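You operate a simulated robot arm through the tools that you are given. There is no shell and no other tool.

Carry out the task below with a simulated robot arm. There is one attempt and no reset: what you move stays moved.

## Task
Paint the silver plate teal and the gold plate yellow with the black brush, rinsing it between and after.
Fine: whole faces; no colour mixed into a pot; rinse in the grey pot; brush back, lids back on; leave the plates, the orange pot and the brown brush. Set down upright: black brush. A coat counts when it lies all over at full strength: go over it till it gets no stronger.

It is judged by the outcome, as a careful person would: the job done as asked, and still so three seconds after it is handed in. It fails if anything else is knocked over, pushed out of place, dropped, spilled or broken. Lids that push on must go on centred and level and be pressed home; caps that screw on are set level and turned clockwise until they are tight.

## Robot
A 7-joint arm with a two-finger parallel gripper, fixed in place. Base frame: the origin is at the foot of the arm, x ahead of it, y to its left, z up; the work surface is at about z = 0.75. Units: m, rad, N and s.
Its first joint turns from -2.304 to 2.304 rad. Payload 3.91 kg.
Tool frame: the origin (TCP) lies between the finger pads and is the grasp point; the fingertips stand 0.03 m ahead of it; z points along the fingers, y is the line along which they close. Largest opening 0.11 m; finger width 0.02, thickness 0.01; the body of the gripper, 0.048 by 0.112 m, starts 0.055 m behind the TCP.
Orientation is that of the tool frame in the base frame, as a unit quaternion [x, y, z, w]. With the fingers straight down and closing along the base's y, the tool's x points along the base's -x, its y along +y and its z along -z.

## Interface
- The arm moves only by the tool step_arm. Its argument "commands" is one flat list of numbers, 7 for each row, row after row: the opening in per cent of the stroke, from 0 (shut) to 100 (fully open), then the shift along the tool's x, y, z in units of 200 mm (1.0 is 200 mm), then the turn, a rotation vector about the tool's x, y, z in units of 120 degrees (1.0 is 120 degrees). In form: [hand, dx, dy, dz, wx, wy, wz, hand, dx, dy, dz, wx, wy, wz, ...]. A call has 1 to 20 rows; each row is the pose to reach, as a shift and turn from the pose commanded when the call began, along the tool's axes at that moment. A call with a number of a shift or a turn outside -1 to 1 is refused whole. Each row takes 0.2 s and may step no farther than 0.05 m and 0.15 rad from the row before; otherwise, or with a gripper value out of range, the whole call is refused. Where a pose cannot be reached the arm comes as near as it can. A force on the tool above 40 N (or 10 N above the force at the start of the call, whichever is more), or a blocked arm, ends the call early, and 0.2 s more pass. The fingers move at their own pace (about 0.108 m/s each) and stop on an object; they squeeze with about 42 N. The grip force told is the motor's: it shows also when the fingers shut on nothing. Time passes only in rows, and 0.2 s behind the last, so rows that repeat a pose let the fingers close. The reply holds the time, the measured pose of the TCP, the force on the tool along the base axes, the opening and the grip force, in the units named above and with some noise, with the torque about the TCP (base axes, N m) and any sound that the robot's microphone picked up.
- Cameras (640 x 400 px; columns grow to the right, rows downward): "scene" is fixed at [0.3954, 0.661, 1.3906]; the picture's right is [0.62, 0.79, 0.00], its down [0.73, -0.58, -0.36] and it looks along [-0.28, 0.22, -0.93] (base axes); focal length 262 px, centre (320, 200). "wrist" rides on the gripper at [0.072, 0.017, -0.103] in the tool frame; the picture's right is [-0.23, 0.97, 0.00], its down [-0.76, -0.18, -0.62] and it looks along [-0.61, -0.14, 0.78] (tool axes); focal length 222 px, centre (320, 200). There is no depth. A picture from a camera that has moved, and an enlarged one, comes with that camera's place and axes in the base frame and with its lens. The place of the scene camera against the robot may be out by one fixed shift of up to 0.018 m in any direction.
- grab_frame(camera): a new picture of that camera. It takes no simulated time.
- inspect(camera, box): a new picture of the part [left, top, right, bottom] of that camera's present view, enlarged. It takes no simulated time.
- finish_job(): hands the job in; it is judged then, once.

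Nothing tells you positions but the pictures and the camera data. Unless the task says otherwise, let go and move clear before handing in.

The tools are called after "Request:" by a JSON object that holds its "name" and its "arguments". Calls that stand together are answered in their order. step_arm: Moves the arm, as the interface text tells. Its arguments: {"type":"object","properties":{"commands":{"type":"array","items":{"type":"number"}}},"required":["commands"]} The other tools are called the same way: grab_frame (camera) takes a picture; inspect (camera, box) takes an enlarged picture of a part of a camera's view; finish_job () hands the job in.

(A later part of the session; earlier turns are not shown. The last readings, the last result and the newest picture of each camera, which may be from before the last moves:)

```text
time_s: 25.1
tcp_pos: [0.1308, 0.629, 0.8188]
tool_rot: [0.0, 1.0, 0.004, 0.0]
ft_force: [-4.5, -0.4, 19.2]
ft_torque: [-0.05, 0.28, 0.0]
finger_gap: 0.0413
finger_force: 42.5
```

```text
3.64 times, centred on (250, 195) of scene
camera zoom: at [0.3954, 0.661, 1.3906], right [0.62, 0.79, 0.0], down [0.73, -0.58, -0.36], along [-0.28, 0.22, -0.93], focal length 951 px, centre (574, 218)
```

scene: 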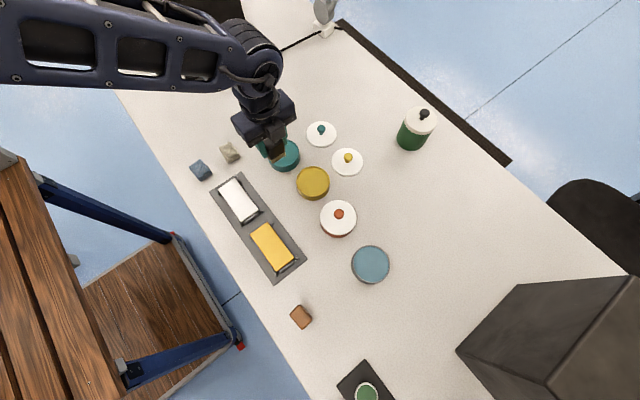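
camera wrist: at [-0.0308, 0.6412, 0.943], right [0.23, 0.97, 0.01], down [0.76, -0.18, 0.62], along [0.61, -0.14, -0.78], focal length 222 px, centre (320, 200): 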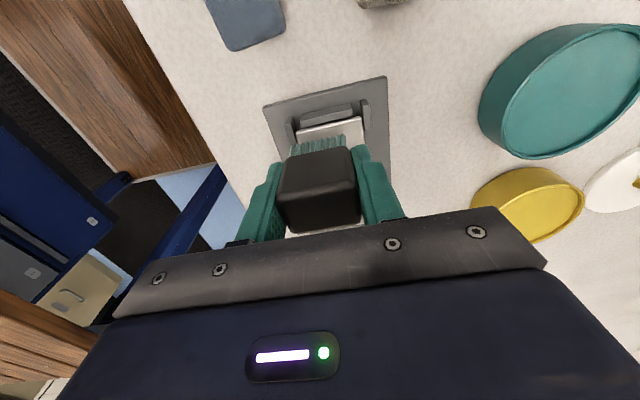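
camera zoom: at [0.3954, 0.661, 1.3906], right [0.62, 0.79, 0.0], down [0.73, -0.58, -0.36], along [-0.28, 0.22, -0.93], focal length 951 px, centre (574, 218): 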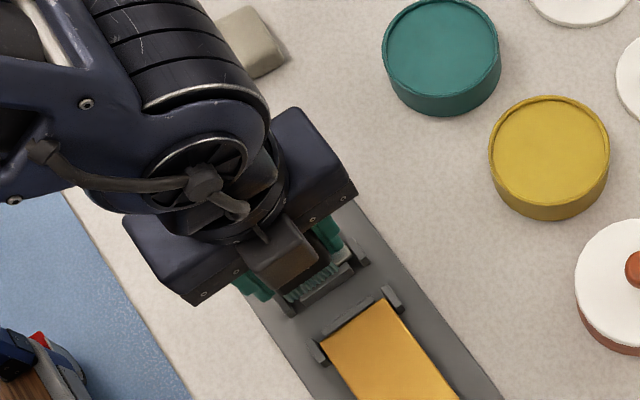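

The brush is laying a light teal coat over its footprint. I'll go back along the other lane, shifted +16 mm in y, and forward again, with slightly less pressure.

Request:
{"name": "step_arm", "arguments": {"commands": [0, 0, 0.04, -0.003, 0, 0, 0, 0, 0, 0.082, -0.003, 0, 0, 0, 0, 0.06, 0.082, -0.003, 0, 0, 0, 0, 0.12, 0.082, -0.003, 0, 0, 0, 0, 0.18, 0.082, -0.003, 0, 0, 0, 0, 0.24, 0.082, -0.003, 0, 0, 0, 0, 0.3, 0.082, -0.003, 0, 0, 0, 0, 0.36, 0.082, -0.003, 0, 0, 0, 0, 0.42, 0.082, -0.003, 0, 0, 0, 0, 0.46, 0.082, -0.003, 0, 0, 0, 0, 0.46, 0, -0.003, 0, 0, 0, 0, 0.4, 0, -0.003, 0, 0, 0, 0, 0.34, 0, -0.003, 0, 0, 0, 0, 0.28, 0, -0.003, 0, 0, 0, 0, 0.22, 0, -0.003, 0, 0, 0, 0, 0.16, 0, -0.003, 0, 0, 0, 0, 0.1, 0, -0.003, 0, 0, 0, 0, 0.05, 0, -0.003, 0, 0, 0, 0, 0, 0, -0.003, 0, 0, 0]}}

Request:
{"name": "inspect", "arguments": {"camera": "wrist", "box": [220, 40, 420, 220]}}

```text
time_s: 29.1
tcp_pos: [0.1334, 0.6268, 0.8179]
tool_rot: [0.0, 1.0, 0.003, -0.001]
ft_force: [-0.7, -0.1, 0.1]
ft_torque: [-0.01, -0.04, 0.02]
finger_gap: 0.0413
finger_force: 42.3
```

```text
2.22 times, centred on (320, 130) of wrist
camera zoom: at [0.061, 0.6424, 0.9223], right [0.23, 0.97, 0.01], down [0.76, -0.18, 0.62], along [0.61, -0.14, -0.78], focal length 494 px, centre (320, 356)
```

zoom: 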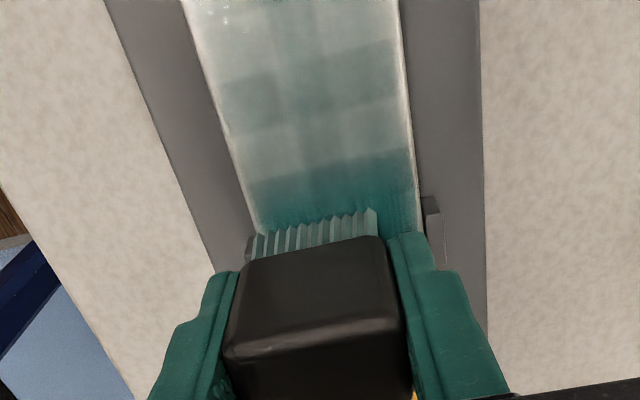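

Contact faded during that pass: the force is now about zero. I'll lower by small steps to regain light contact and continue.

Request:
{"name": "step_arm", "arguments": {"commands": [0, 0, 0, 0.003, 0, 0, 0, 0, 0, 0, 0.003, 0, 0, 0]}}

Request:
{"name": "step_arm", "arguments": {"commands": [0, 0, 0, 0.003, 0, 0, 0, 0, 0, 0, 0.003, 0, 0, 0]}}

```text
time_s: 29.7
tcp_pos: [0.1343, 0.6275, 0.8191]
tool_rot: [0.0, 1.0, 0.002, 0.0]
ft_force: [-0.6, 0.0, -0.8]
ft_torque: [-0.01, -0.02, -0.02]
finger_gap: 0.0412
finger_force: 41.6
```

```text
time_s: 30.3
tcp_pos: [0.1342, 0.627, 0.8174]
tool_rot: [-0.001, 1.0, 0.003, 0.0]
ft_force: [1.6, -0.7, 3.6]
ft_torque: [-0.1, -0.01, -0.01]
finger_gap: 0.0412
finger_force: 42.6
```

Contact is back at about 3.6 N. I'll press 0.4 mm more and run a full back-and-forth over both lanes.

Request:
{"name": "step_arm", "arguments": {"commands": [0, 0.06, 0, 0.002, 0, 0, 0, 0, 0.12, 0, 0.002, 0, 0, 0, 0, 0.18, 0, 0.002, 0, 0, 0, 0, 0.24, 0, 0.002, 0, 0, 0, 0, 0.3, 0, 0.002, 0, 0, 0, 0, 0.36, 0, 0.002, 0, 0, 0, 0, 0.42, 0, 0.002, 0, 0, 0, 0, 0.46, 0, 0.002, 0, 0, 0]}}

Request:
{"name": "step_arm", "arguments": {"commands": [0, 0, 0.04, 0, 0, 0, 0, 0, 0, 0.082, 0, 0, 0, 0, 0, -0.06, 0.082, 0, 0, 0, 0, 0, -0.12, 0.082, 0, 0, 0, 0, 0, -0.18, 0.082, 0, 0, 0, 0, 0, -0.24, 0.082, 0, 0, 0, 0, 0, -0.3, 0.082, 0, 0, 0, 0, 0, -0.36, 0.082, 0, 0, 0, 0, 0, -0.42, 0.082, 0, 0, 0, 0, 0, -0.46, 0.082, 0, 0, 0, 0]}}

Request:
{"name": "inspect", "arguments": {"camera": "wrist", "box": [220, 40, 420, 220]}}

```text
time_s: 32.1
tcp_pos: [0.0414, 0.6268, 0.8188]
tool_rot: [0.0, 1.0, 0.003, -0.002]
ft_force: [-0.2, -0.9, 2.9]
ft_torque: [-0.07, -0.03, -0.02]
finger_gap: 0.0413
finger_force: 42.1
```

```text
time_s: 34.3
tcp_pos: [0.1337, 0.6418, 0.8177]
tool_rot: [0.0, 1.0, 0.003, 0.0]
ft_force: [-4.2, -1.4, 18.0]
ft_torque: [-0.17, 0.3, -0.01]
finger_gap: 0.0413
finger_force: 41.9
```

```text
2.22 times, centred on (320, 130) of wrist
camera zoom: at [0.0614, 0.6575, 0.9216], right [0.23, 0.97, 0.01], down [0.76, -0.18, 0.62], along [0.61, -0.14, -0.78], focal length 494 px, centre (320, 356)
```

zoom: 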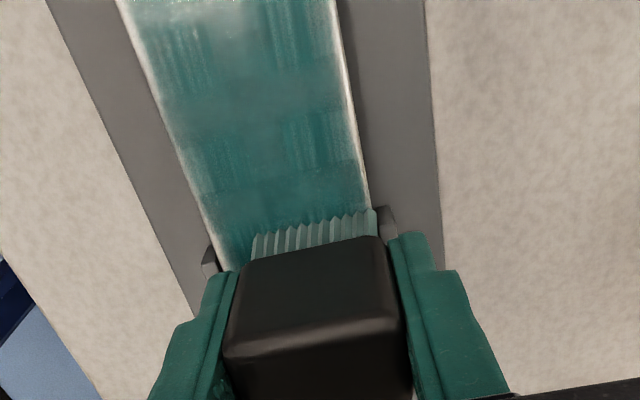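

Coverage is building well, but the long edges still look light. I'll repeat with the lanes 3 mm wider so both long edges are covered.

Request:
{"name": "step_arm", "arguments": {"commands": [0, 0, 0.016, 0.001, 0, 0, 0, 0, 0.06, 0.016, 0.002, 0, 0, 0, 0, 0.12, 0.016, 0.002, 0, 0, 0, 0, 0.18, 0.016, 0.002, 0, 0, 0, 0, 0.24, 0.016, 0.002, 0, 0, 0, 0, 0.3, 0.016, 0.002, 0, 0, 0, 0, 0.36, 0.016, 0.002, 0, 0, 0, 0, 0.42, 0.016, 0.002, 0, 0, 0, 0, 0.465, 0.016, 0.002, 0, 0, 0]}}

Request:
{"name": "step_arm", "arguments": {"commands": [0, 0, -0.055, 0, 0, 0, 0, 0, 0, -0.113, 0, 0, 0, 0, 0, -0.06, -0.113, 0, 0, 0, 0, 0, -0.12, -0.113, 0, 0, 0, 0, 0, -0.18, -0.113, 0, 0, 0, 0, 0, -0.24, -0.113, 0, 0, 0, 0, 0, -0.3, -0.113, 0, 0, 0, 0, 0, -0.36, -0.113, 0, 0, 0, 0, 0, -0.42, -0.113, 0, 0, 0, 0, 0, -0.47, -0.113, 0, 0, 0, 0]}}

Request:
{"name": "inspect", "arguments": {"camera": "wrist", "box": [220, 40, 420, 220]}}

```text
time_s: 36.3
tcp_pos: [0.0407, 0.6475, 0.8174]
tool_rot: [0.0, 1.0, 0.003, -0.001]
ft_force: [0.3, 0.7, -0.1]
ft_torque: [-0.01, 0.03, 0.02]
finger_gap: 0.0416
finger_force: 41.7
```

```text
time_s: 38.5
tcp_pos: [0.1336, 0.6235, 0.8169]
tool_rot: [0.0, 1.0, 0.003, -0.001]
ft_force: [-8.1, 2.2, 27.6]
ft_torque: [0.16, 0.4, -0.02]
finger_gap: 0.0412
finger_force: 41.5
```

```text
2.22 times, centred on (320, 130) of wrist
camera zoom: at [0.0611, 0.6388, 0.9213], right [0.23, 0.97, 0.01], down [0.76, -0.18, 0.62], along [0.61, -0.14, -0.78], focal length 494 px, centre (320, 356)
```

zoom: 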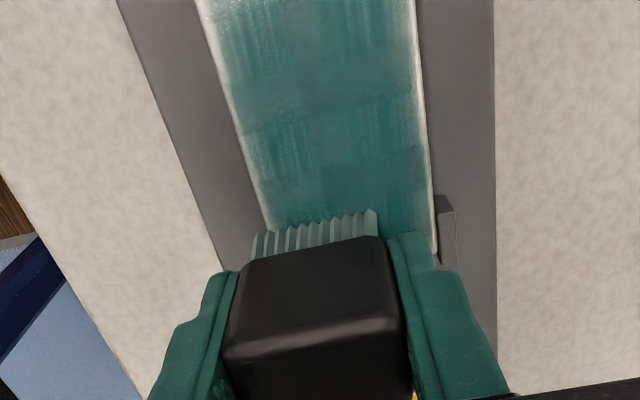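

The coat is growing but uneven, and the brush seems to be settling in the grip. I'll lift and take a look at both the plate and the brush.

Request:
{"name": "step_arm", "arguments": {"commands": [0, 0, 0, -0.2, 0, 0, 0, 0, 0, 0, -0.4, 0, 0, 0, 0, 0.2, 0.1, -0.4, 0, 0, 0, 0, 0.4, 0.2, -0.4, 0, 0, 0, 0, 0.6, 0.3, -0.4, 0, 0, 0, 0, 0.6, 0.3, -0.4, 0, 0, 0]}}

Request:
{"name": "grab_frame", "arguments": {"camera": "wrist"}}

Request:
{"name": "inspect", "arguments": {"camera": "wrist", "box": [200, 80, 360, 240]}}

Request:
{"name": "inspect", "arguments": {"camera": "scene", "box": [180, 150, 320, 260]}}

```text
time_s: 39.9
tcp_pos: [0.0123, 0.6853, 0.8966]
tool_rot: [0.0, 1.0, 0.002, 0.0]
ft_force: [-0.1, 0.1, -1.2]
ft_torque: [0.04, 0.02, 0.01]
finger_gap: 0.0414
finger_force: 42.1
```

```text
taken
camera wrist: at [-0.059, 0.7001, 1.0006], right [0.23, 0.97, 0.01], down [0.76, -0.18, 0.62], along [0.61, -0.14, -0.78], focal length 222 px, centre (320, 200)
```

wrist: 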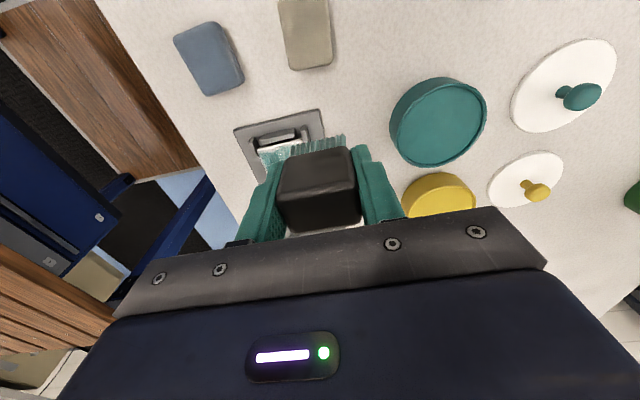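

```text
2.50 times, centred on (280, 160) of wrist
camera zoom: at [-0.059, 0.7001, 1.0006], right [0.23, 0.97, 0.01], down [0.76, -0.18, 0.62], along [0.61, -0.14, -0.78], focal length 555 px, centre (420, 300)
```

zoom: 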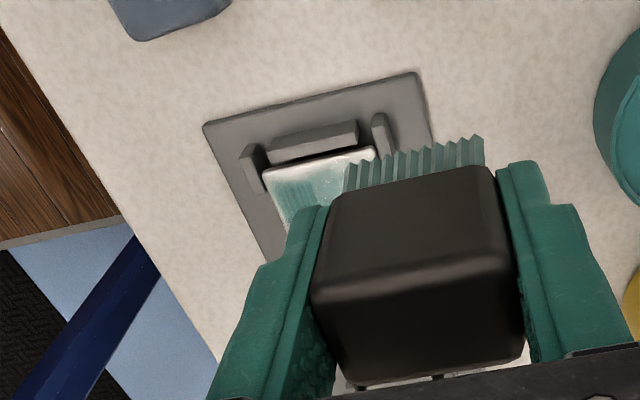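

```text
3.64 times, centred on (250, 205) of scene
camera zoom: at [0.3954, 0.661, 1.3906], right [0.62, 0.79, 0.0], down [0.73, -0.58, -0.36], along [-0.28, 0.22, -0.93], focal length 951 px, centre (574, 182)
```

zoom: 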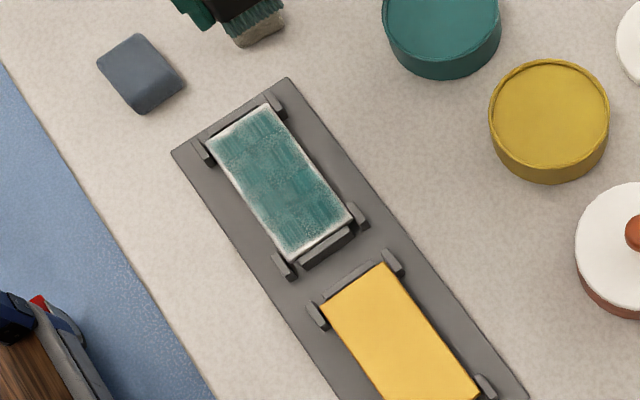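

The scene view shows the coat clearly: the middle is building up while the edges and near end are still pale. I'll zoom in further.

Request:
{"name": "inspect", "arguments": {"camera": "scene", "box": [205, 165, 285, 225]}}

```text
6.67 times, centred on (245, 195) of scene
camera zoom: at [0.3954, 0.661, 1.3906], right [0.62, 0.79, 0.0], down [0.73, -0.58, -0.36], along [-0.28, 0.22, -0.93], focal length 1744 px, centre (820, 233)
```

zoom: 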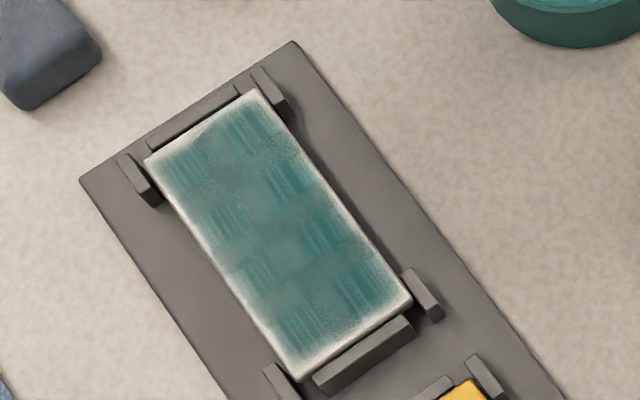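

The coat fades towards the stroke edges, so more passes are needed with overhang at every edge. I'll reload the brush at the teal pot with a light touch this time.

Request:
{"name": "step_arm", "arguments": {"commands": [0, -0.065, 0.19, 0, 0, 0, 0, 0, -0.13, 0.38, 0, 0, 0, 0, 0, -0.195, 0.5685, 0, 0, 0, 0, 0, -0.195, 0.5685, 0.2, 0, 0, 0, 0, -0.195, 0.5685, 0.33, 0, 0, 0, 0, -0.195, 0.5685, 0.3635, 0, 0, 0, 0, -0.195, 0.5685, 0.3635, 0, 0, 0]}}

Request:
{"name": "step_arm", "arguments": {"commands": [0, 0, 0, 0.005, 0, 0, 0, 0, 0, 0, 0.005, 0, 0, 0]}}

Request:
{"name": "inspect", "arguments": {"camera": "wrist", "box": [240, 70, 400, 200]}}

```text
time_s: 41.5
tcp_pos: [0.0521, 0.7991, 0.8259]
tool_rot: [-0.001, 1.0, 0.003, 0.0]
ft_force: [-0.4, -0.2, 0.0]
ft_torque: [0.04, -0.02, 0.01]
finger_gap: 0.0412
finger_force: 42.0
```

```text
time_s: 42.1
tcp_pos: [0.0542, 0.7986, 0.8263]
tool_rot: [-0.001, 1.0, 0.003, 0.001]
ft_force: [-0.1, 0.7, -0.6]
ft_torque: [0.01, 0.01, 0.02]
finger_gap: 0.0414
finger_force: 41.7
```

```text
3.08 times, centred on (320, 135) of wrist
camera zoom: at [-0.0192, 0.814, 0.9296], right [0.23, 0.97, 0.01], down [0.76, -0.18, 0.62], along [0.61, -0.14, -0.78], focal length 684 px, centre (320, 400)
```

zoom: 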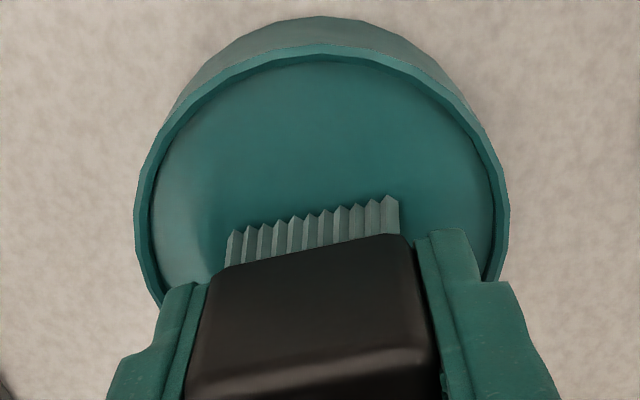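

No contact yet, so I'll keep lowering gently.

Request:
{"name": "step_arm", "arguments": {"commands": [0, 0, 0, 0.005, 0, 0, 0, 0, 0, 0, 0.01, 0, 0, 0, 0, 0, 0, 0.01, 0, 0, 0]}}

Request:
{"name": "step_arm", "arguments": {"commands": [0, 0, 0, 0.005, 0, 0, 0, 0, 0, 0, 0.005, 0, 0, 0]}}

Request:
{"name": "step_arm", "arguments": {"commands": [0, 0, 0, 0.005, 0, 0, 0, 0, 0, 0, 0.005, 0, 0, 0]}}

```text
time_s: 42.9
tcp_pos: [0.052, 0.7983, 0.8235]
tool_rot: [0.0, 1.0, 0.003, 0.0]
ft_force: [-0.4, -1.1, 7.3]
ft_torque: [-0.23, -0.03, 0.01]
finger_gap: 0.0414
finger_force: 41.4
```

```text
time_s: 43.5
tcp_pos: [0.0526, 0.799, 0.8228]
tool_rot: [0.001, 1.0, 0.004, -0.001]
ft_force: [-2.2, 2.4, 24.6]
ft_torque: [-0.31, 0.07, -0.03]
finger_gap: 0.0413
finger_force: 42.9
```

```text
time_s: 44.0
tcp_pos: [0.0529, 0.8007, 0.8228]
tool_rot: [0.0, 1.0, 0.005, 0.0]
ft_force: [-0.4, -0.8, 9.4]
ft_torque: [-0.21, -0.02, -0.05]
finger_gap: 0.0412
finger_force: 41.7
stopped in row 2: the force on the tool passed its limit at 42 N (the readings are from after the stop); the commanded pose is now the measured one
```

I've touched the paint with the brush's left side first, because the tool has picked up a slight roll tilt from the stops. I'll lift, level the tool again and return to the silver plate.

Request:
{"name": "step_arm", "arguments": {"commands": [0, 0, 0, -0.1, 0, 0, 0, 0, 0, 0, -0.25, 0.0048, 0, 0, 0, 0, 0, -0.4, 0.0048, 0, 0, 0, 0, 0, -0.4, 0.0048, 0, 0]}}

Request:
{"name": "inspect", "arguments": {"camera": "wrist", "box": [240, 110, 400, 240]}}

Request:
{"name": "inspect", "arguments": {"camera": "scene", "box": [205, 95, 365, 215]}}

```text
time_s: 45.0
tcp_pos: [0.0531, 0.7974, 0.9038]
tool_rot: [0.0, 1.0, -0.001, -0.001]
ft_force: [-0.3, 0.3, 0.0]
ft_torque: [0.01, 0.0, 0.0]
finger_gap: 0.0413
finger_force: 42.0
```

```text
3.08 times, centred on (320, 175) of wrist
camera zoom: at [-0.019, 0.8138, 1.0079], right [0.23, 0.97, 0.0], down [0.76, -0.18, 0.62], along [0.61, -0.14, -0.78], focal length 684 px, centre (320, 277)
```

zoom: 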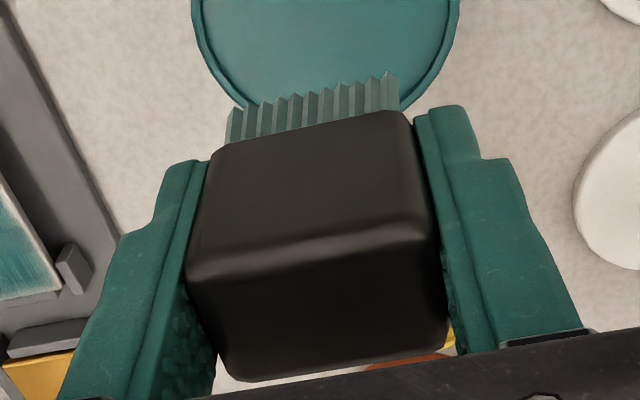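

```text
3.33 times, centred on (285, 155) of scene
camera zoom: at [0.3954, 0.661, 1.3906], right [0.62, 0.79, 0.0], down [0.73, -0.58, -0.36], along [-0.28, 0.22, -0.93], focal length 872 px, centre (437, 350)
```

zoom: 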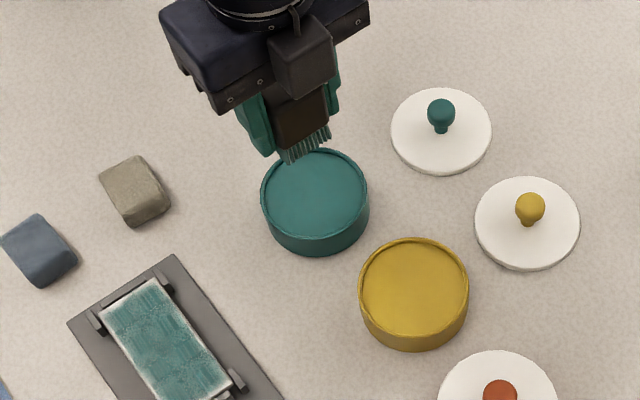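

The brush is unchanged in the grip and the tool is level. I'll move to the silver plate's near-left corner with a small overhang and come down to just above contact.

Request:
{"name": "step_arm", "arguments": {"commands": [0, 0.019, -0.217, 0, 0, 0, 0, 0, 0.038, -0.434, 0, 0, 0, 0, 0, 0.056, -0.65, 0, 0, 0, 0, 0, 0.075, -0.8675, 0, 0, 0, 0, 0, 0.075, -0.8675, 0.2, 0, 0, 0, 0, 0.075, -0.8675, 0.36, 0, 0, 0, 0, 0.075, -0.8675, 0.41, 0, 0, 0, 0, 0.075, -0.8675, 0.41, 0, 0, 0]}}

Request:
{"name": "step_arm", "arguments": {"commands": [0, 0, 0, 0.008, 0, 0, 0, 0, 0, 0, 0.008, 0, 0, 0]}}

Request:
{"name": "step_arm", "arguments": {"commands": [0, 0, 0, 0.005, 0, 0, 0, 0, 0, 0, 0.005, 0, 0, 0]}}

Request:
{"name": "inspect", "arguments": {"camera": "wrist", "box": [240, 90, 400, 220]}}

```text
time_s: 46.8
tcp_pos: [0.0363, 0.6246, 0.8201]
tool_rot: [0.0, 1.0, -0.001, -0.001]
ft_force: [0.3, -1.2, -0.4]
ft_torque: [0.01, 0.0, 0.01]
finger_gap: 0.0412
finger_force: 41.8
```

```text
time_s: 47.4
tcp_pos: [0.0355, 0.6249, 0.8186]
tool_rot: [0.001, 1.0, -0.001, 0.0]
ft_force: [-1.0, -0.1, -1.0]
ft_torque: [0.0, 0.02, 0.01]
finger_gap: 0.0413
finger_force: 42.1
```

```text
time_s: 48.0
tcp_pos: [0.0355, 0.6243, 0.8184]
tool_rot: [0.0, 1.0, 0.0, -0.001]
ft_force: [-0.1, -2.6, 12.1]
ft_torque: [-0.03, -0.09, -0.01]
finger_gap: 0.0412
finger_force: 42.0
```

```text
3.08 times, centred on (320, 155) of wrist
camera zoom: at [-0.0361, 0.6406, 0.9218], right [0.23, 0.97, 0.0], down [0.76, -0.18, 0.62], along [0.61, -0.14, -0.78], focal length 684 px, centre (320, 338)
```

zoom: 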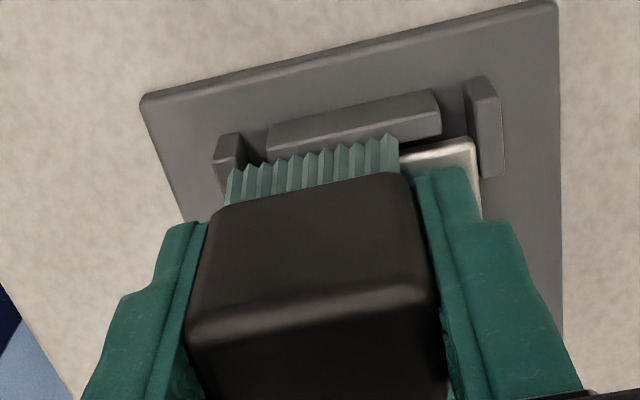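

Contact is light at 12 N with overhang on the near and left edges. I'll make a slow forward stroke in finer steps.

Request:
{"name": "step_arm", "arguments": {"commands": [0, -0.03, 0, 0, 0, 0, 0, 0, -0.06, 0, 0, 0, 0, 0, 0, -0.09, 0, 0, 0, 0, 0, 0, -0.12, 0, 0, 0, 0, 0, 0, -0.15, 0, 0, 0, 0, 0, 0, -0.18, 0, 0, 0, 0, 0, 0, -0.21, 0, 0, 0, 0, 0, 0, -0.24, 0, 0, 0, 0, 0, 0, -0.27, 0, 0, 0, 0, 0, 0, -0.3, 0, 0, 0, 0, 0, 0, -0.33, 0, 0, 0, 0, 0, 0, -0.36, 0, 0, 0, 0, 0, 0, -0.39, 0, 0, 0, 0, 0, 0, -0.42, 0, 0, 0, 0, 0, 0, -0.45, 0, 0, 0, 0, 0, 0, -0.48, 0, 0, 0, 0, 0, 0, -0.51, 0, 0, 0, 0, 0]}}

Request:
{"name": "inspect", "arguments": {"camera": "wrist", "box": [220, 40, 420, 220]}}

```text
time_s: 51.6
tcp_pos: [0.1396, 0.6253, 0.8178]
tool_rot: [0.0, 1.0, -0.001, -0.001]
ft_force: [-3.2, 0.2, 10.2]
ft_torque: [0.06, 0.16, 0.03]
finger_gap: 0.0413
finger_force: 41.9
```

```text
2.22 times, centred on (320, 130) of wrist
camera zoom: at [0.0668, 0.6418, 0.9218], right [0.23, 0.97, 0.0], down [0.76, -0.18, 0.62], along [0.61, -0.14, -0.78], focal length 494 px, centre (320, 356)
```

zoom: 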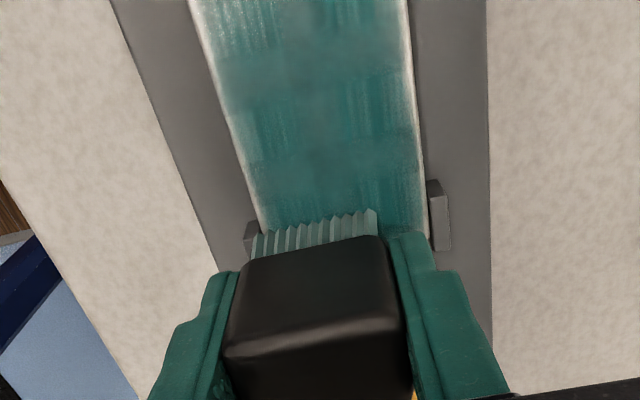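

Contact held at about 10 N throughout. I'll shift to the right-hand lane with overhang and stroke back.

Request:
{"name": "step_arm", "arguments": {"commands": [0, 0, 0.055, 0, 0, 0, 0, 0, 0, 0.11, 0, 0, 0, 0, 0, 0.03, 0.11, 0, 0, 0, 0, 0, 0.06, 0.11, 0, 0, 0, 0, 0, 0.09, 0.11, 0, 0, 0, 0, 0, 0.12, 0.11, 0, 0, 0, 0, 0, 0.15, 0.11, 0, 0, 0, 0, 0, 0.18, 0.11, 0, 0, 0, 0, 0, 0.21, 0.11, 0, 0, 0, 0, 0, 0.24, 0.11, 0, 0, 0, 0, 0, 0.27, 0.11, 0, 0, 0, 0, 0, 0.3, 0.11, 0, 0, 0, 0, 0, 0.33, 0.11, 0, 0, 0, 0, 0, 0.36, 0.11, 0, 0, 0, 0, 0, 0.39, 0.11, 0, 0, 0, 0, 0, 0.42, 0.11, 0, 0, 0, 0, 0, 0.45, 0.11, 0, 0, 0, 0, 0, 0.48, 0.11, 0, 0, 0, 0, 0, 0.51, 0.11, 0, 0, 0, 0]}}

Request:
{"name": "inspect", "arguments": {"camera": "wrist", "box": [220, 40, 420, 220]}}

Request:
{"name": "inspect", "arguments": {"camera": "scene", "box": [205, 165, 285, 225]}}

```text
time_s: 55.6
tcp_pos: [0.0374, 0.6457, 0.8176]
tool_rot: [0.0, 1.0, 0.0, -0.002]
ft_force: [4.1, 1.2, 14.7]
ft_torque: [-0.03, -0.26, -0.02]
finger_gap: 0.0411
finger_force: 42.5
```

```text
2.22 times, centred on (320, 130) of wrist
camera zoom: at [-0.0347, 0.6616, 0.9217], right [0.23, 0.97, 0.0], down [0.76, -0.18, 0.62], along [0.61, -0.14, -0.78], focal length 494 px, centre (320, 356)
```

zoom: 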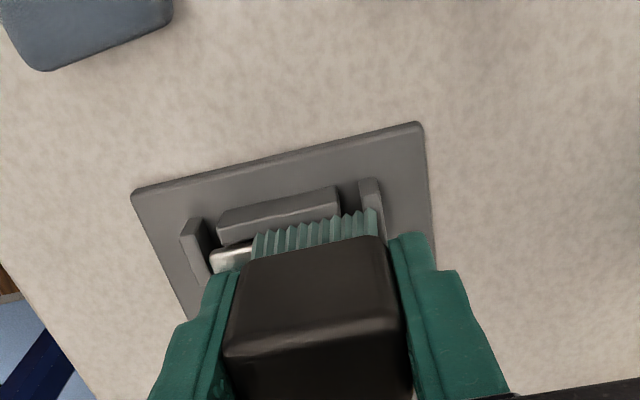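

```text
6.67 times, centred on (245, 195) of scene
camera zoom: at [0.3954, 0.661, 1.3906], right [0.62, 0.79, 0.0], down [0.73, -0.58, -0.36], along [-0.28, 0.22, -0.93], focal length 1744 px, centre (820, 233)
```

zoom: 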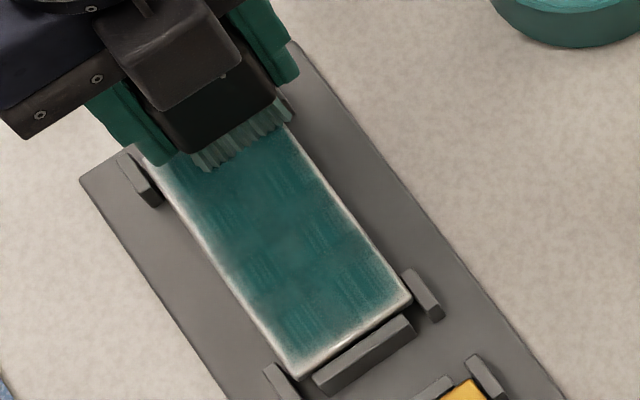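

The centre is darkening well and the outer 2–3 mm stays pale. I'll run a perimeter loop with a bigger overhang: near end across, then the left lane forward.

Request:
{"name": "step_arm", "arguments": {"commands": [0, 0.015, 0.0215, 0, 0, 0, 0, 0, 0.027, 0.0215, 0, 0, 0, 0, 0, 0.027, -0.016, 0, 0, 0, 0, 0, 0.027, -0.0535, 0, 0, 0, 0, 0, 0.027, -0.091, 0, 0, 0, 0, 0, 0.027, -0.1285, 0, 0, 0, 0, 0, -0.015, -0.1285, 0, 0, 0, 0, 0, -0.058, -0.1285, 0, 0, 0, 0, 0, -0.1, -0.1285, 0, 0, 0, 0, 0, -0.142, -0.1285, 0, 0, 0, 0, 0, -0.184, -0.1285, 0, 0, 0, 0, 0, -0.227, -0.1285, 0, 0, 0, 0, 0, -0.27, -0.1285, 0, 0, 0, 0, 0, -0.312, -0.1285, 0, 0, 0, 0, 0, -0.354, -0.1285, 0, 0, 0, 0, 0, -0.396, -0.1285, 0, 0, 0, 0, 0, -0.438, -0.1285, 0, 0, 0, 0, 0, -0.48, -0.1285, 0, 0, 0, 0, 0, -0.523, -0.1285, 0, 0, 0, 0]}}

Request:
{"name": "inspect", "arguments": {"camera": "wrist", "box": [220, 40, 420, 220]}}

```text
time_s: 59.6
tcp_pos: [0.1423, 0.6222, 0.8175]
tool_rot: [0.0, 1.0, 0.0, 0.0]
ft_force: [-5.5, 0.0, 22.3]
ft_torque: [0.14, 0.39, 0.05]
finger_gap: 0.0415
finger_force: 42.2
```

```text
2.22 times, centred on (320, 130) of wrist
camera zoom: at [0.071, 0.6373, 0.9214], right [0.23, 0.97, 0.0], down [0.76, -0.18, 0.62], along [0.61, -0.14, -0.78], focal length 494 px, centre (320, 356)
```

zoom: 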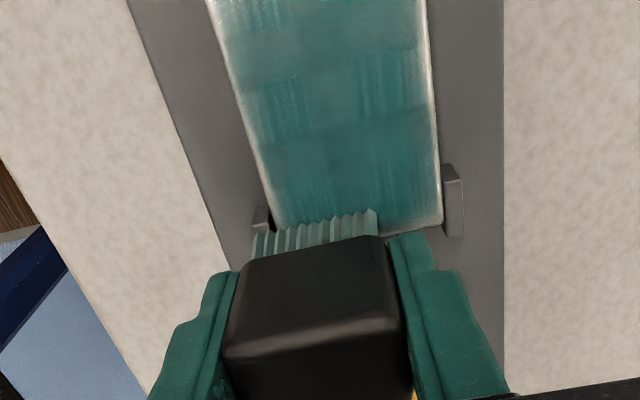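

The edges are filling in. Now the far end across, then the right lane back.

Request:
{"name": "step_arm", "arguments": {"commands": [0, 0, 0.0355, -0.0015, 0, 0, 0, 0, 0, 0.071, -0.0015, 0, 0, 0, 0, 0, 0.107, -0.0015, 0, 0, 0, 0, 0, 0.1425, -0.0015, 0, 0, 0, 0, 0.042, 0.1425, -0.0015, 0, 0, 0, 0, 0.085, 0.1425, -0.0015, 0, 0, 0, 0, 0.127, 0.1425, -0.0015, 0, 0, 0, 0, 0.169, 0.1425, -0.0015, 0, 0, 0, 0, 0.211, 0.1425, -0.0015, 0, 0, 0, 0, 0.254, 0.1425, -0.0015, 0, 0, 0, 0, 0.297, 0.1425, -0.0015, 0, 0, 0, 0, 0.339, 0.1425, -0.0015, 0, 0, 0, 0, 0.381, 0.1425, -0.0015, 0, 0, 0, 0, 0.423, 0.1425, -0.0015, 0, 0, 0, 0, 0.465, 0.1425, -0.0015, 0, 0, 0, 0, 0.507, 0.1425, -0.0015, 0, 0, 0, 0, 0.55, 0.1425, -0.0015, 0, 0, 0]}}

Request:
{"name": "inspect", "arguments": {"camera": "scene", "box": [205, 165, 285, 225]}}

```text
time_s: 63.2
tcp_pos: [0.0308, 0.65, 0.8175]
tool_rot: [-0.001, 1.0, 0.0, -0.001]
ft_force: [3.1, -0.3, 12.0]
ft_torque: [-0.08, -0.22, 0.08]
finger_gap: 0.0412
finger_force: 42.2
```

```text
6.67 times, centred on (245, 195) of scene
camera zoom: at [0.3954, 0.661, 1.3906], right [0.62, 0.79, 0.0], down [0.73, -0.58, -0.36], along [-0.28, 0.22, -0.93], focal length 1744 px, centre (820, 233)
```

zoom: 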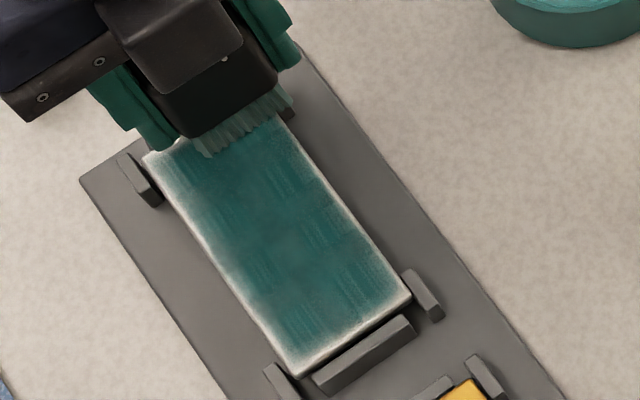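

The edges are improving but still paler than the centre, so the effective footprint is smaller than it looks. I'll run another loop with more overhang.

Request:
{"name": "step_arm", "arguments": {"commands": [0, 0.0175, 0.0225, 0, 0, 0, 0, 0, 0.0175, -0.027, 0, 0, 0, 0, 0, 0.0175, -0.076, 0, 0, 0, 0, 0, 0.0175, -0.125, 0, 0, 0, 0, 0, 0.0175, -0.175, 0, 0, 0, 0, 0, -0.024, -0.175, 0, 0, 0, 0, 0, -0.066, -0.175, 0, 0, 0, 0, 0, -0.108, -0.175, 0, 0, 0, 0, 0, -0.149, -0.175, 0, 0, 0, 0, 0, -0.191, -0.175, 0, 0, 0, 0, 0, -0.233, -0.175, 0, 0, 0, 0, 0, -0.275, -0.175, 0, 0, 0, 0, 0, -0.316, -0.175, 0, 0, 0, 0, 0, -0.358, -0.175, 0, 0, 0, 0, 0, -0.4, -0.175, 0, 0, 0, 0, 0, -0.442, -0.175, 0, 0, 0, 0, 0, -0.484, -0.175, 0, 0, 0, 0, 0, -0.526, -0.175, 0, 0, 0, 0, 0, -0.5675, -0.175, 0, 0, 0, 0]}}

Request:
{"name": "inspect", "arguments": {"camera": "wrist", "box": [220, 40, 420, 220]}}

```text
time_s: 67.2
tcp_pos: [0.1468, 0.6159, 0.818]
tool_rot: [0.001, 1.0, -0.002, -0.001]
ft_force: [-0.6, -1.2, 0.2]
ft_torque: [0.04, 0.03, 0.01]
finger_gap: 0.0414
finger_force: 41.6
```

```text
2.22 times, centred on (320, 130) of wrist
camera zoom: at [0.0741, 0.6312, 0.9219], right [0.23, 0.97, 0.0], down [0.76, -0.18, 0.62], along [0.61, -0.14, -0.78], focal length 494 px, centre (320, 356)
```

zoom: 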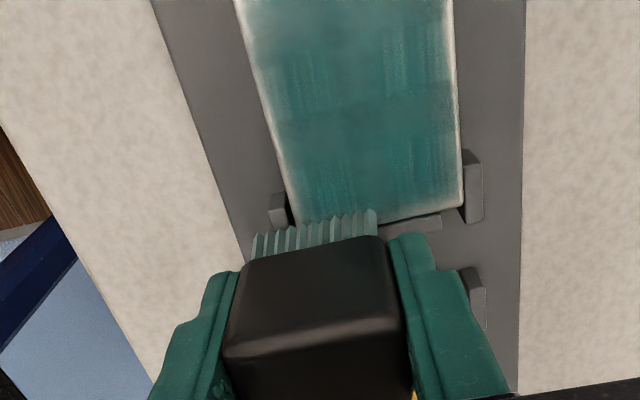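

Contact was lost during that pass. I'll lower slightly to regain it here at the far-left corner.

Request:
{"name": "step_arm", "arguments": {"commands": [0, 0.02, 0, 0.003, 0, 0, 0, 0, 0.02, 0, 0.003, 0, 0, 0]}}

Request:
{"name": "step_arm", "arguments": {"commands": [0, 0, 0, 0.002, 0, 0, 0, 0, 0, 0, 0.002, 0, 0, 0]}}

```text
time_s: 67.8
tcp_pos: [0.1434, 0.6155, 0.8178]
tool_rot: [0.0, 1.0, 0.0, -0.001]
ft_force: [3.3, 0.6, 9.9]
ft_torque: [0.2, -0.05, -0.06]
finger_gap: 0.0412
finger_force: 42.1
```

```text
time_s: 68.4
tcp_pos: [0.1426, 0.6144, 0.8172]
tool_rot: [0.0, 1.0, 0.0, -0.001]
ft_force: [1.7, -3.8, 21.0]
ft_torque: [0.12, 0.1, -0.01]
finger_gap: 0.0414
finger_force: 42.5
```

Contact is regained. I'll stroke back along the left edge, then across the near end.

Request:
{"name": "step_arm", "arguments": {"commands": [0, 0.04, 0, -0.001, 0, 0, 0, 0, 0.081, 0, -0.001, 0, 0, 0, 0, 0.122, 0, -0.001, 0, 0, 0, 0, 0.162, 0, -0.001, 0, 0, 0, 0, 0.203, 0, -0.001, 0, 0, 0, 0, 0.243, 0, -0.001, 0, 0, 0, 0, 0.284, 0, -0.001, 0, 0, 0, 0, 0.324, 0, -0.001, 0, 0, 0, 0, 0.365, 0, -0.001, 0, 0, 0, 0, 0.405, 0, -0.001, 0, 0, 0, 0, 0.446, 0, -0.001, 0, 0, 0, 0, 0.486, 0, -0.001, 0, 0, 0, 0, 0.527, 0, -0.001, 0, 0, 0, 0, 0.565, 0, -0.001, 0, 0, 0]}}

Request:
{"name": "inspect", "arguments": {"camera": "scene", "box": [205, 165, 285, 225]}}

```text
time_s: 71.2
tcp_pos: [0.0355, 0.6165, 0.8173]
tool_rot: [0.0, 1.0, 0.001, -0.001]
ft_force: [-2.0, -1.3, 10.8]
ft_torque: [0.03, 0.03, 0.0]
finger_gap: 0.0411
finger_force: 41.4
stopped in row 14: the force on the tool passed its limit at 41 N (the readings are from after the stop); the commanded pose is now the measured one
```

```text
6.67 times, centred on (245, 195) of scene
camera zoom: at [0.3954, 0.661, 1.3906], right [0.62, 0.79, 0.0], down [0.73, -0.58, -0.36], along [-0.28, 0.22, -0.93], focal length 1744 px, centre (820, 233)
```

zoom: 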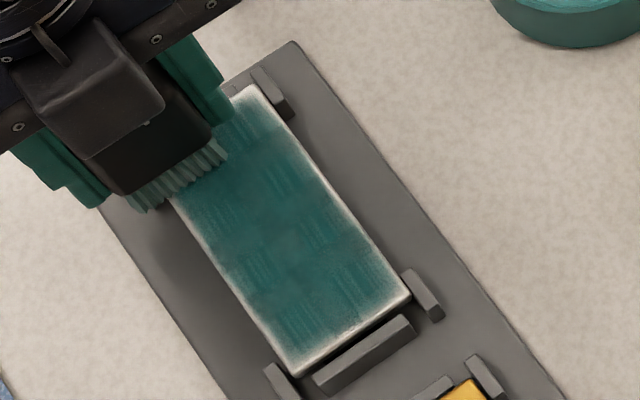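

The left edge is good now. The 41 N stop was probably the brush meeting the near-left tab, so I'll limit sideways overhang at the corners. Next is the near end, swept across with x overhang only.

Request:
{"name": "step_arm", "arguments": {"commands": [0, 0, 0.03, -0.003, 0, 0, 0, 0, 0.03, 0.03, -0.002, 0, 0, 0, 0, 0.03, 0.03, -0.002, 0, 0, 0]}}

Request:
{"name": "inspect", "arguments": {"camera": "wrist", "box": [240, 90, 400, 220]}}

```text
time_s: 72.0
tcp_pos: [0.0308, 0.6248, 0.8182]
tool_rot: [0.0, 1.0, 0.001, -0.001]
ft_force: [7.0, 2.2, 20.0]
ft_torque: [0.22, -0.39, -0.04]
finger_gap: 0.041
finger_force: 41.8
```

```text
3.08 times, centred on (320, 155) of wrist
camera zoom: at [-0.0414, 0.6398, 0.9214], right [0.23, 0.97, 0.0], down [0.76, -0.18, 0.62], along [0.61, -0.14, -0.78], focal length 684 px, centre (320, 338)
```

zoom: 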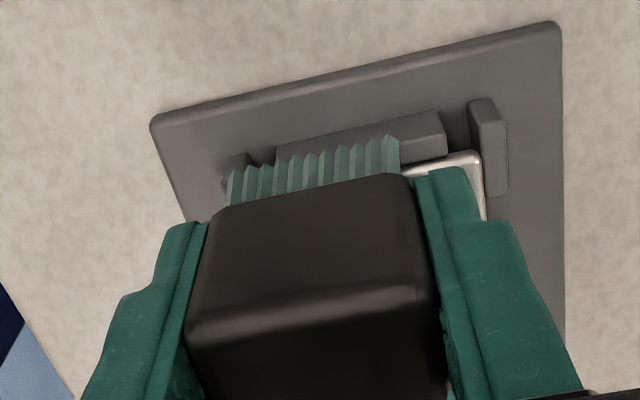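

I'll sweep the near end across and back twice.

Request:
{"name": "step_arm", "arguments": {"commands": [0, 0, 0.03, -0.0015, 0, 0, 0, 0, 0, 0.06, -0.0015, 0, 0, 0, 0, 0, 0.09, -0.0015, 0, 0, 0, 0, 0, 0.12, -0.0015, 0, 0, 0, 0, 0, 0.09, -0.0015, 0, 0, 0, 0, 0, 0.06, -0.0015, 0, 0, 0, 0, 0, 0.03, -0.0015, 0, 0, 0, 0, 0, 0, -0.0015, 0, 0, 0, 0, -0.02, 0, -0.0015, 0, 0, 0, 0, -0.02, 0.03, -0.0015, 0, 0, 0, 0, -0.02, 0.06, -0.0015, 0, 0, 0, 0, -0.02, 0.09, -0.0015, 0, 0, 0, 0, -0.02, 0.12, -0.0015, 0, 0, 0]}}

Request:
{"name": "inspect", "arguments": {"camera": "scene", "box": [205, 165, 285, 225]}}

```text
time_s: 74.8
tcp_pos: [0.0346, 0.6471, 0.8172]
tool_rot: [0.0, 1.0, -0.001, -0.001]
ft_force: [0.3, -3.9, 12.4]
ft_torque: [-0.33, -0.02, -0.01]
finger_gap: 0.0414
finger_force: 41.8
```

```text
6.67 times, centred on (245, 195) of scene
camera zoom: at [0.3954, 0.661, 1.3906], right [0.62, 0.79, 0.0], down [0.73, -0.58, -0.36], along [-0.28, 0.22, -0.93], focal length 1744 px, centre (820, 233)
```

zoom: 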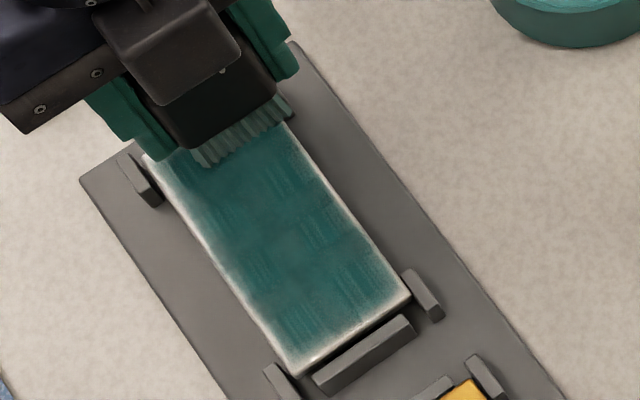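

Next is the right edge forward with overhang in its middle section, then the far end swept across.

Request:
{"name": "step_arm", "arguments": {"commands": [0, -0.04, 0, 0, 0, 0, 0, 0, -0.08, 0.03, 0, 0, 0, 0, 0, -0.12, 0.03, 0, 0, 0, 0, 0, -0.16, 0.03, 0, 0, 0, 0, 0, -0.2, 0.03, 0, 0, 0, 0, 0, -0.24, 0.03, 0, 0, 0, 0, 0, -0.28, 0.03, 0, 0, 0, 0, 0, -0.32, 0.03, 0, 0, 0, 0, 0, -0.36, 0.03, 0, 0, 0, 0, 0, -0.4, 0.03, 0, 0, 0, 0, 0, -0.44, 0.025, 0, 0, 0, 0, 0, -0.475, 0.012, 0, 0, 0, 0, 0, -0.51, 0, 0, 0, 0, 0, 0, -0.545, 0, 0, 0, 0, 0, 0, -0.545, -0.032, 0, 0, 0, 0, 0, -0.545, -0.064, 0, 0, 0, 0, 0, -0.545, -0.096, 0, 0, 0, 0, 0, -0.545, -0.128, 0, 0, 0, 0, 0, -0.52, -0.128, 0, 0, 0, 0]}}

Request:
{"name": "inspect", "arguments": {"camera": "wrist", "box": [220, 40, 420, 220]}}

```text
time_s: 78.8
tcp_pos: [0.1364, 0.6205, 0.8171]
tool_rot: [0.0, 1.0, -0.001, 0.0]
ft_force: [3.4, -1.2, 10.5]
ft_torque: [0.05, -0.09, 0.01]
finger_gap: 0.0411
finger_force: 42.2
```

```text
2.22 times, centred on (320, 130) of wrist
camera zoom: at [0.0659, 0.6365, 0.9216], right [0.23, 0.97, 0.0], down [0.76, -0.18, 0.62], along [0.61, -0.14, -0.78], focal length 494 px, centre (320, 356)
```

zoom: 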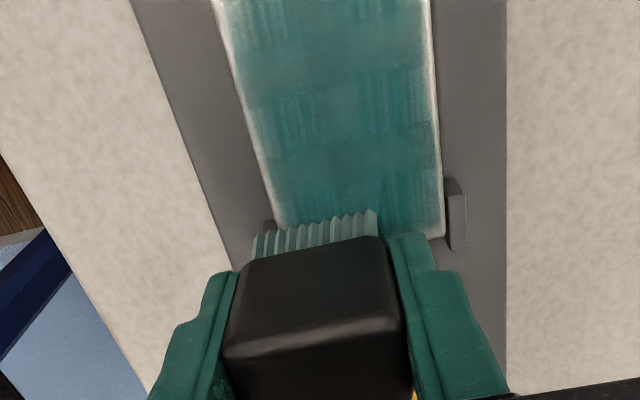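

Contact is still steady. I'll reload at the teal pot, since the deposit may be thinning.

Request:
{"name": "step_arm", "arguments": {"commands": [0, 0, 0, -0.2, 0, 0, 0, 0, 0, 0, -0.35, 0, 0, 0, 0, 0.0845, 0.1775, -0.35, 0, 0, 0, 0, 0.169, 0.355, -0.35, 0, 0, 0, 0, 0.2535, 0.5325, -0.35, 0, 0, 0, 0, 0.338, 0.71, -0.35, 0, 0, 0, 0, 0.4225, 0.8875, -0.35, 0, 0, 0, 0, 0.4225, 0.8875, -0.18, 0, 0, 0, 0, 0.4225, 0.8875, -0.06, 0, 0, 0, 0, 0.4225, 0.8875, -0.03, 0, 0, 0, 0, 0.4225, 0.8875, -0.03, 0, 0, 0]}}

Request:
{"name": "inspect", "arguments": {"camera": "scene", "box": [205, 165, 285, 225]}}

```text
time_s: 81.2
tcp_pos: [0.0538, 0.7979, 0.8232]
tool_rot: [0.0, 1.0, 0.0, -0.001]
ft_force: [-0.7, -1.4, 12.0]
ft_torque: [-0.15, 0.0, 0.02]
finger_gap: 0.041
finger_force: 42.0
```

```text
6.67 times, centred on (245, 195) of scene
camera zoom: at [0.3954, 0.661, 1.3906], right [0.62, 0.79, 0.0], down [0.73, -0.58, -0.36], along [-0.28, 0.22, -0.93], focal length 1744 px, centre (820, 233)
```

zoom: 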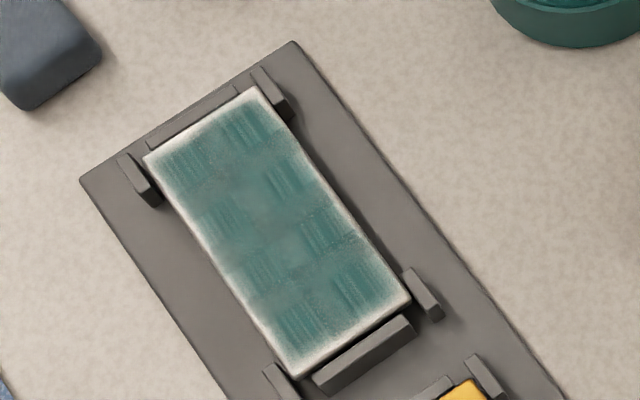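

The unshaded view shows the coat is still only at part strength everywhere, with a patch pattern. I'm in light contact with the paint (12 N), so I'll swirl a little to load up and go back for more passes.

Request:
{"name": "step_arm", "arguments": {"commands": [0, 0.03, 0, 0, 0, 0, 0, 0, 0.03, 0.03, 0, 0, 0, 0, 0, -0.03, 0.03, 0, 0, 0, 0, 0, -0.03, -0.03, 0, 0, 0, 0, 0, 0.03, -0.03, 0, 0, 0, 0, 0, 0, 0, 0, 0, 0, 0, 0, 0, 0, -0.15, 0, 0, 0, 0, 0, 0, -0.3, 0, 0, 0, 0, 0, 0, -0.4, 0, 0, 0]}}

Request:
{"name": "inspect", "arguments": {"camera": "wrist", "box": [240, 110, 400, 240]}}

Request:
{"name": "inspect", "arguments": {"camera": "scene", "box": [205, 95, 365, 215]}}

```text
time_s: 83.2
tcp_pos: [0.0554, 0.8004, 0.9026]
tool_rot: [0.0, 1.0, 0.0, -0.002]
ft_force: [0.4, 0.2, -0.3]
ft_torque: [0.01, -0.01, 0.01]
finger_gap: 0.0412
finger_force: 41.1
```

```text
3.08 times, centred on (320, 175) of wrist
camera zoom: at [-0.0166, 0.816, 1.0069], right [0.23, 0.97, 0.0], down [0.76, -0.18, 0.62], along [0.61, -0.14, -0.78], focal length 684 px, centre (320, 277)
```

zoom: 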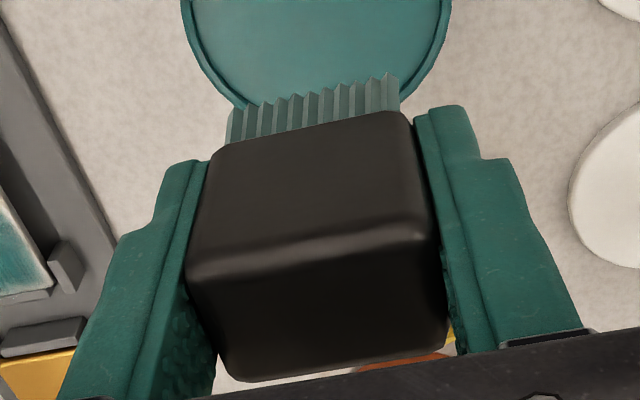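

```text
3.33 times, centred on (285, 155) of scene
camera zoom: at [0.3954, 0.661, 1.3906], right [0.62, 0.79, 0.0], down [0.73, -0.58, -0.36], along [-0.28, 0.22, -0.93], focal length 872 px, centre (437, 350)
```

zoom: 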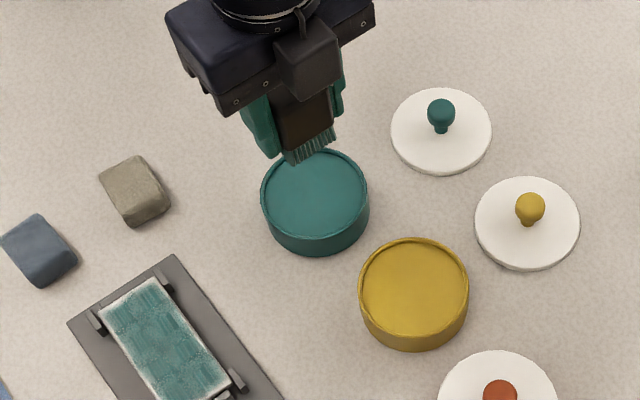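

The pot is undisturbed. Back to the silver plate with a controlled descent.

Request:
{"name": "step_arm", "arguments": {"commands": [0, 0.027, -0.222, 0, 0, 0, 0, 0, 0.054, -0.444, 0, 0, 0, 0, 0, 0.08, -0.666, 0, 0, 0, 0, 0, 0.107, -0.8875, 0, 0, 0, 0, 0, 0.107, -0.8875, 0.2, 0, 0, 0, 0, 0.107, -0.8875, 0.36, 0, 0, 0, 0, 0.107, -0.8875, 0.415, 0, 0, 0, 0, 0.107, -0.8875, 0.425, 0, 0, 0, 0, 0.107, -0.8875, 0.425, 0, 0, 0]}}

```text
time_s: 85.2
tcp_pos: [0.0351, 0.6219, 0.8176]
tool_rot: [-0.001, 1.0, 0.001, 0.0]
ft_force: [-3.2, -4.4, 22.3]
ft_torque: [0.0, 0.04, 0.01]
finger_gap: 0.0411
finger_force: 42.5
```

Force is 22 N, so I'll ease off 0.4 mm and do another full loop: left lane, far end, right lane, near end.

Request:
{"name": "step_arm", "arguments": {"commands": [0, -0.03, 0, -0.002, 0, 0, 0, 0, -0.07, -0.02, -0.002, 0, 0, 0, 0, -0.11, -0.03, -0.002, 0, 0, 0, 0, -0.16, -0.03, -0.002, 0, 0, 0, 0, -0.21, -0.03, -0.002, 0, 0, 0, 0, -0.26, -0.03, -0.002, 0, 0, 0, 0, -0.31, -0.03, -0.002, 0, 0, 0, 0, -0.36, -0.03, -0.002, 0, 0, 0, 0, -0.41, -0.03, -0.002, 0, 0, 0, 0, -0.45, -0.01, -0.002, 0, 0, 0, 0, -0.5, 0, -0.002, 0, 0, 0, 0, -0.545, 0, -0.002, 0, 0, 0, 0, -0.545, 0.033, -0.002, 0, 0, 0, 0, -0.545, 0.066, -0.002, 0, 0, 0, 0, -0.545, 0.1, -0.002, 0, 0, 0, 0, -0.545, 0.1325, -0.002, 0, 0, 0]}}

Request:
{"name": "step_arm", "arguments": {"commands": [0, 0.045, 0, 0, 0, 0, 0, 0, 0.09, 0.01, 0, 0, 0, 0, 0, 0.135, 0.03, 0, 0, 0, 0, 0, 0.185, 0.03, 0, 0, 0, 0, 0, 0.235, 0.03, 0, 0, 0, 0, 0, 0.285, 0.03, 0, 0, 0, 0, 0, 0.335, 0.03, 0, 0, 0, 0, 0, 0.385, 0.03, 0, 0, 0, 0, 0, 0.435, 0.03, 0, 0, 0, 0, 0, 0.475, 0.01, 0, 0, 0, 0, 0, 0.515, 0, 0, 0, 0, 0, 0, 0.56, 0, 0, 0, 0, 0, 0, 0.56, -0.033, 0, 0, 0, 0, 0, 0.56, -0.066, 0, 0, 0, 0, 0, 0.56, -0.1, 0, 0, 0, 0, 0, 0.56, -0.1325, 0, 0, 0, 0]}}

Request:
{"name": "inspect", "arguments": {"camera": "scene", "box": [205, 165, 285, 225]}}

```text
time_s: 88.6
tcp_pos: [0.1408, 0.65, 0.8184]
tool_rot: [-0.001, 1.0, 0.001, -0.001]
ft_force: [-0.9, -0.5, -0.1]
ft_torque: [0.04, -0.02, 0.0]
finger_gap: 0.0413
finger_force: 42.1
```

```text
time_s: 92.0
tcp_pos: [0.0304, 0.6227, 0.817]
tool_rot: [0.001, 1.0, 0.0, -0.001]
ft_force: [-0.1, -0.6, -1.5]
ft_torque: [0.0, 0.06, -0.01]
finger_gap: 0.0413
finger_force: 41.8
```

```text
6.67 times, centred on (245, 195) of scene
camera zoom: at [0.3954, 0.661, 1.3906], right [0.62, 0.79, 0.0], down [0.73, -0.58, -0.36], along [-0.28, 0.22, -0.93], focal length 1744 px, centre (820, 233)
```

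zoom: 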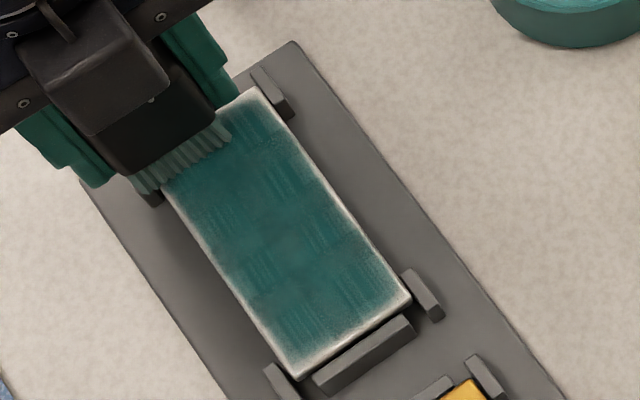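

Contact was lost partway again. I'll lower in small steps and then use a slight downward ramp during strokes to offset the creep.

Request:
{"name": "step_arm", "arguments": {"commands": [0, 0, 0, 0.003, 0, 0, 0, 0, 0, 0, 0.003, 0, 0, 0]}}

Request:
{"name": "step_arm", "arguments": {"commands": [0, 0, 0, 0.002, 0, 0, 0, 0, 0, 0, 0.002, 0, 0, 0]}}

```text
time_s: 92.6
tcp_pos: [0.0295, 0.6224, 0.8177]
tool_rot: [0.0, 1.0, -0.001, -0.001]
ft_force: [0.1, -0.7, -1.0]
ft_torque: [0.0, 0.01, 0.01]
finger_gap: 0.0409
finger_force: 41.9
```

```text
time_s: 93.2
tcp_pos: [0.03, 0.6224, 0.818]
tool_rot: [0.0, 1.0, -0.001, -0.001]
ft_force: [-0.6, 0.7, 2.1]
ft_torque: [0.06, -0.03, -0.02]
finger_gap: 0.0412
finger_force: 41.9
```

Just touching. I'll press 0.6 mm more and sweep the near end across and back.

Request:
{"name": "step_arm", "arguments": {"commands": [0, 0, 0, 0.003, 0, 0, 0, 0, 0, 0.033, 0.003, 0, 0, 0, 0, 0, 0.066, 0.003, 0, 0, 0, 0, 0, 0.1, 0.003, 0, 0, 0, 0, 0, 0.1325, 0.0035, 0, 0, 0, 0, 0, 0.1, 0.0035, 0, 0, 0, 0, 0, 0.066, 0.0035, 0, 0, 0, 0, 0, 0.033, 0.004, 0, 0, 0, 0, 0, 0, 0.004, 0, 0, 0]}}

Request:
{"name": "step_arm", "arguments": {"commands": [0, -0.03, 0, 0, 0, 0, 0, 0, -0.07, -0.02, 0, 0, 0, 0, 0, -0.11, -0.03, 0, 0, 0, 0, 0, -0.16, -0.03, 0.0005, 0, 0, 0, 0, -0.21, -0.03, 0.0005, 0, 0, 0, 0, -0.26, -0.03, 0.001, 0, 0, 0, 0, -0.31, -0.03, 0.001, 0, 0, 0]}}

```text
time_s: 95.2
tcp_pos: [0.0306, 0.6214, 0.8185]
tool_rot: [0.0, 1.0, 0.0, 0.0]
ft_force: [1.1, 5.9, 22.8]
ft_torque: [0.51, -0.22, 0.03]
finger_gap: 0.0412
finger_force: 42.1
```

```text
time_s: 96.8
tcp_pos: [0.0898, 0.6164, 0.8171]
tool_rot: [0.0, 1.0, 0.001, -0.001]
ft_force: [0.3, -1.1, 10.7]
ft_torque: [0.02, -0.05, 0.0]
finger_gap: 0.0411
finger_force: 42.0
stopped in row 7: the force on the tool passed its limit at 41 N (the readings are from after the stop); the commanded pose is now the measured one
```

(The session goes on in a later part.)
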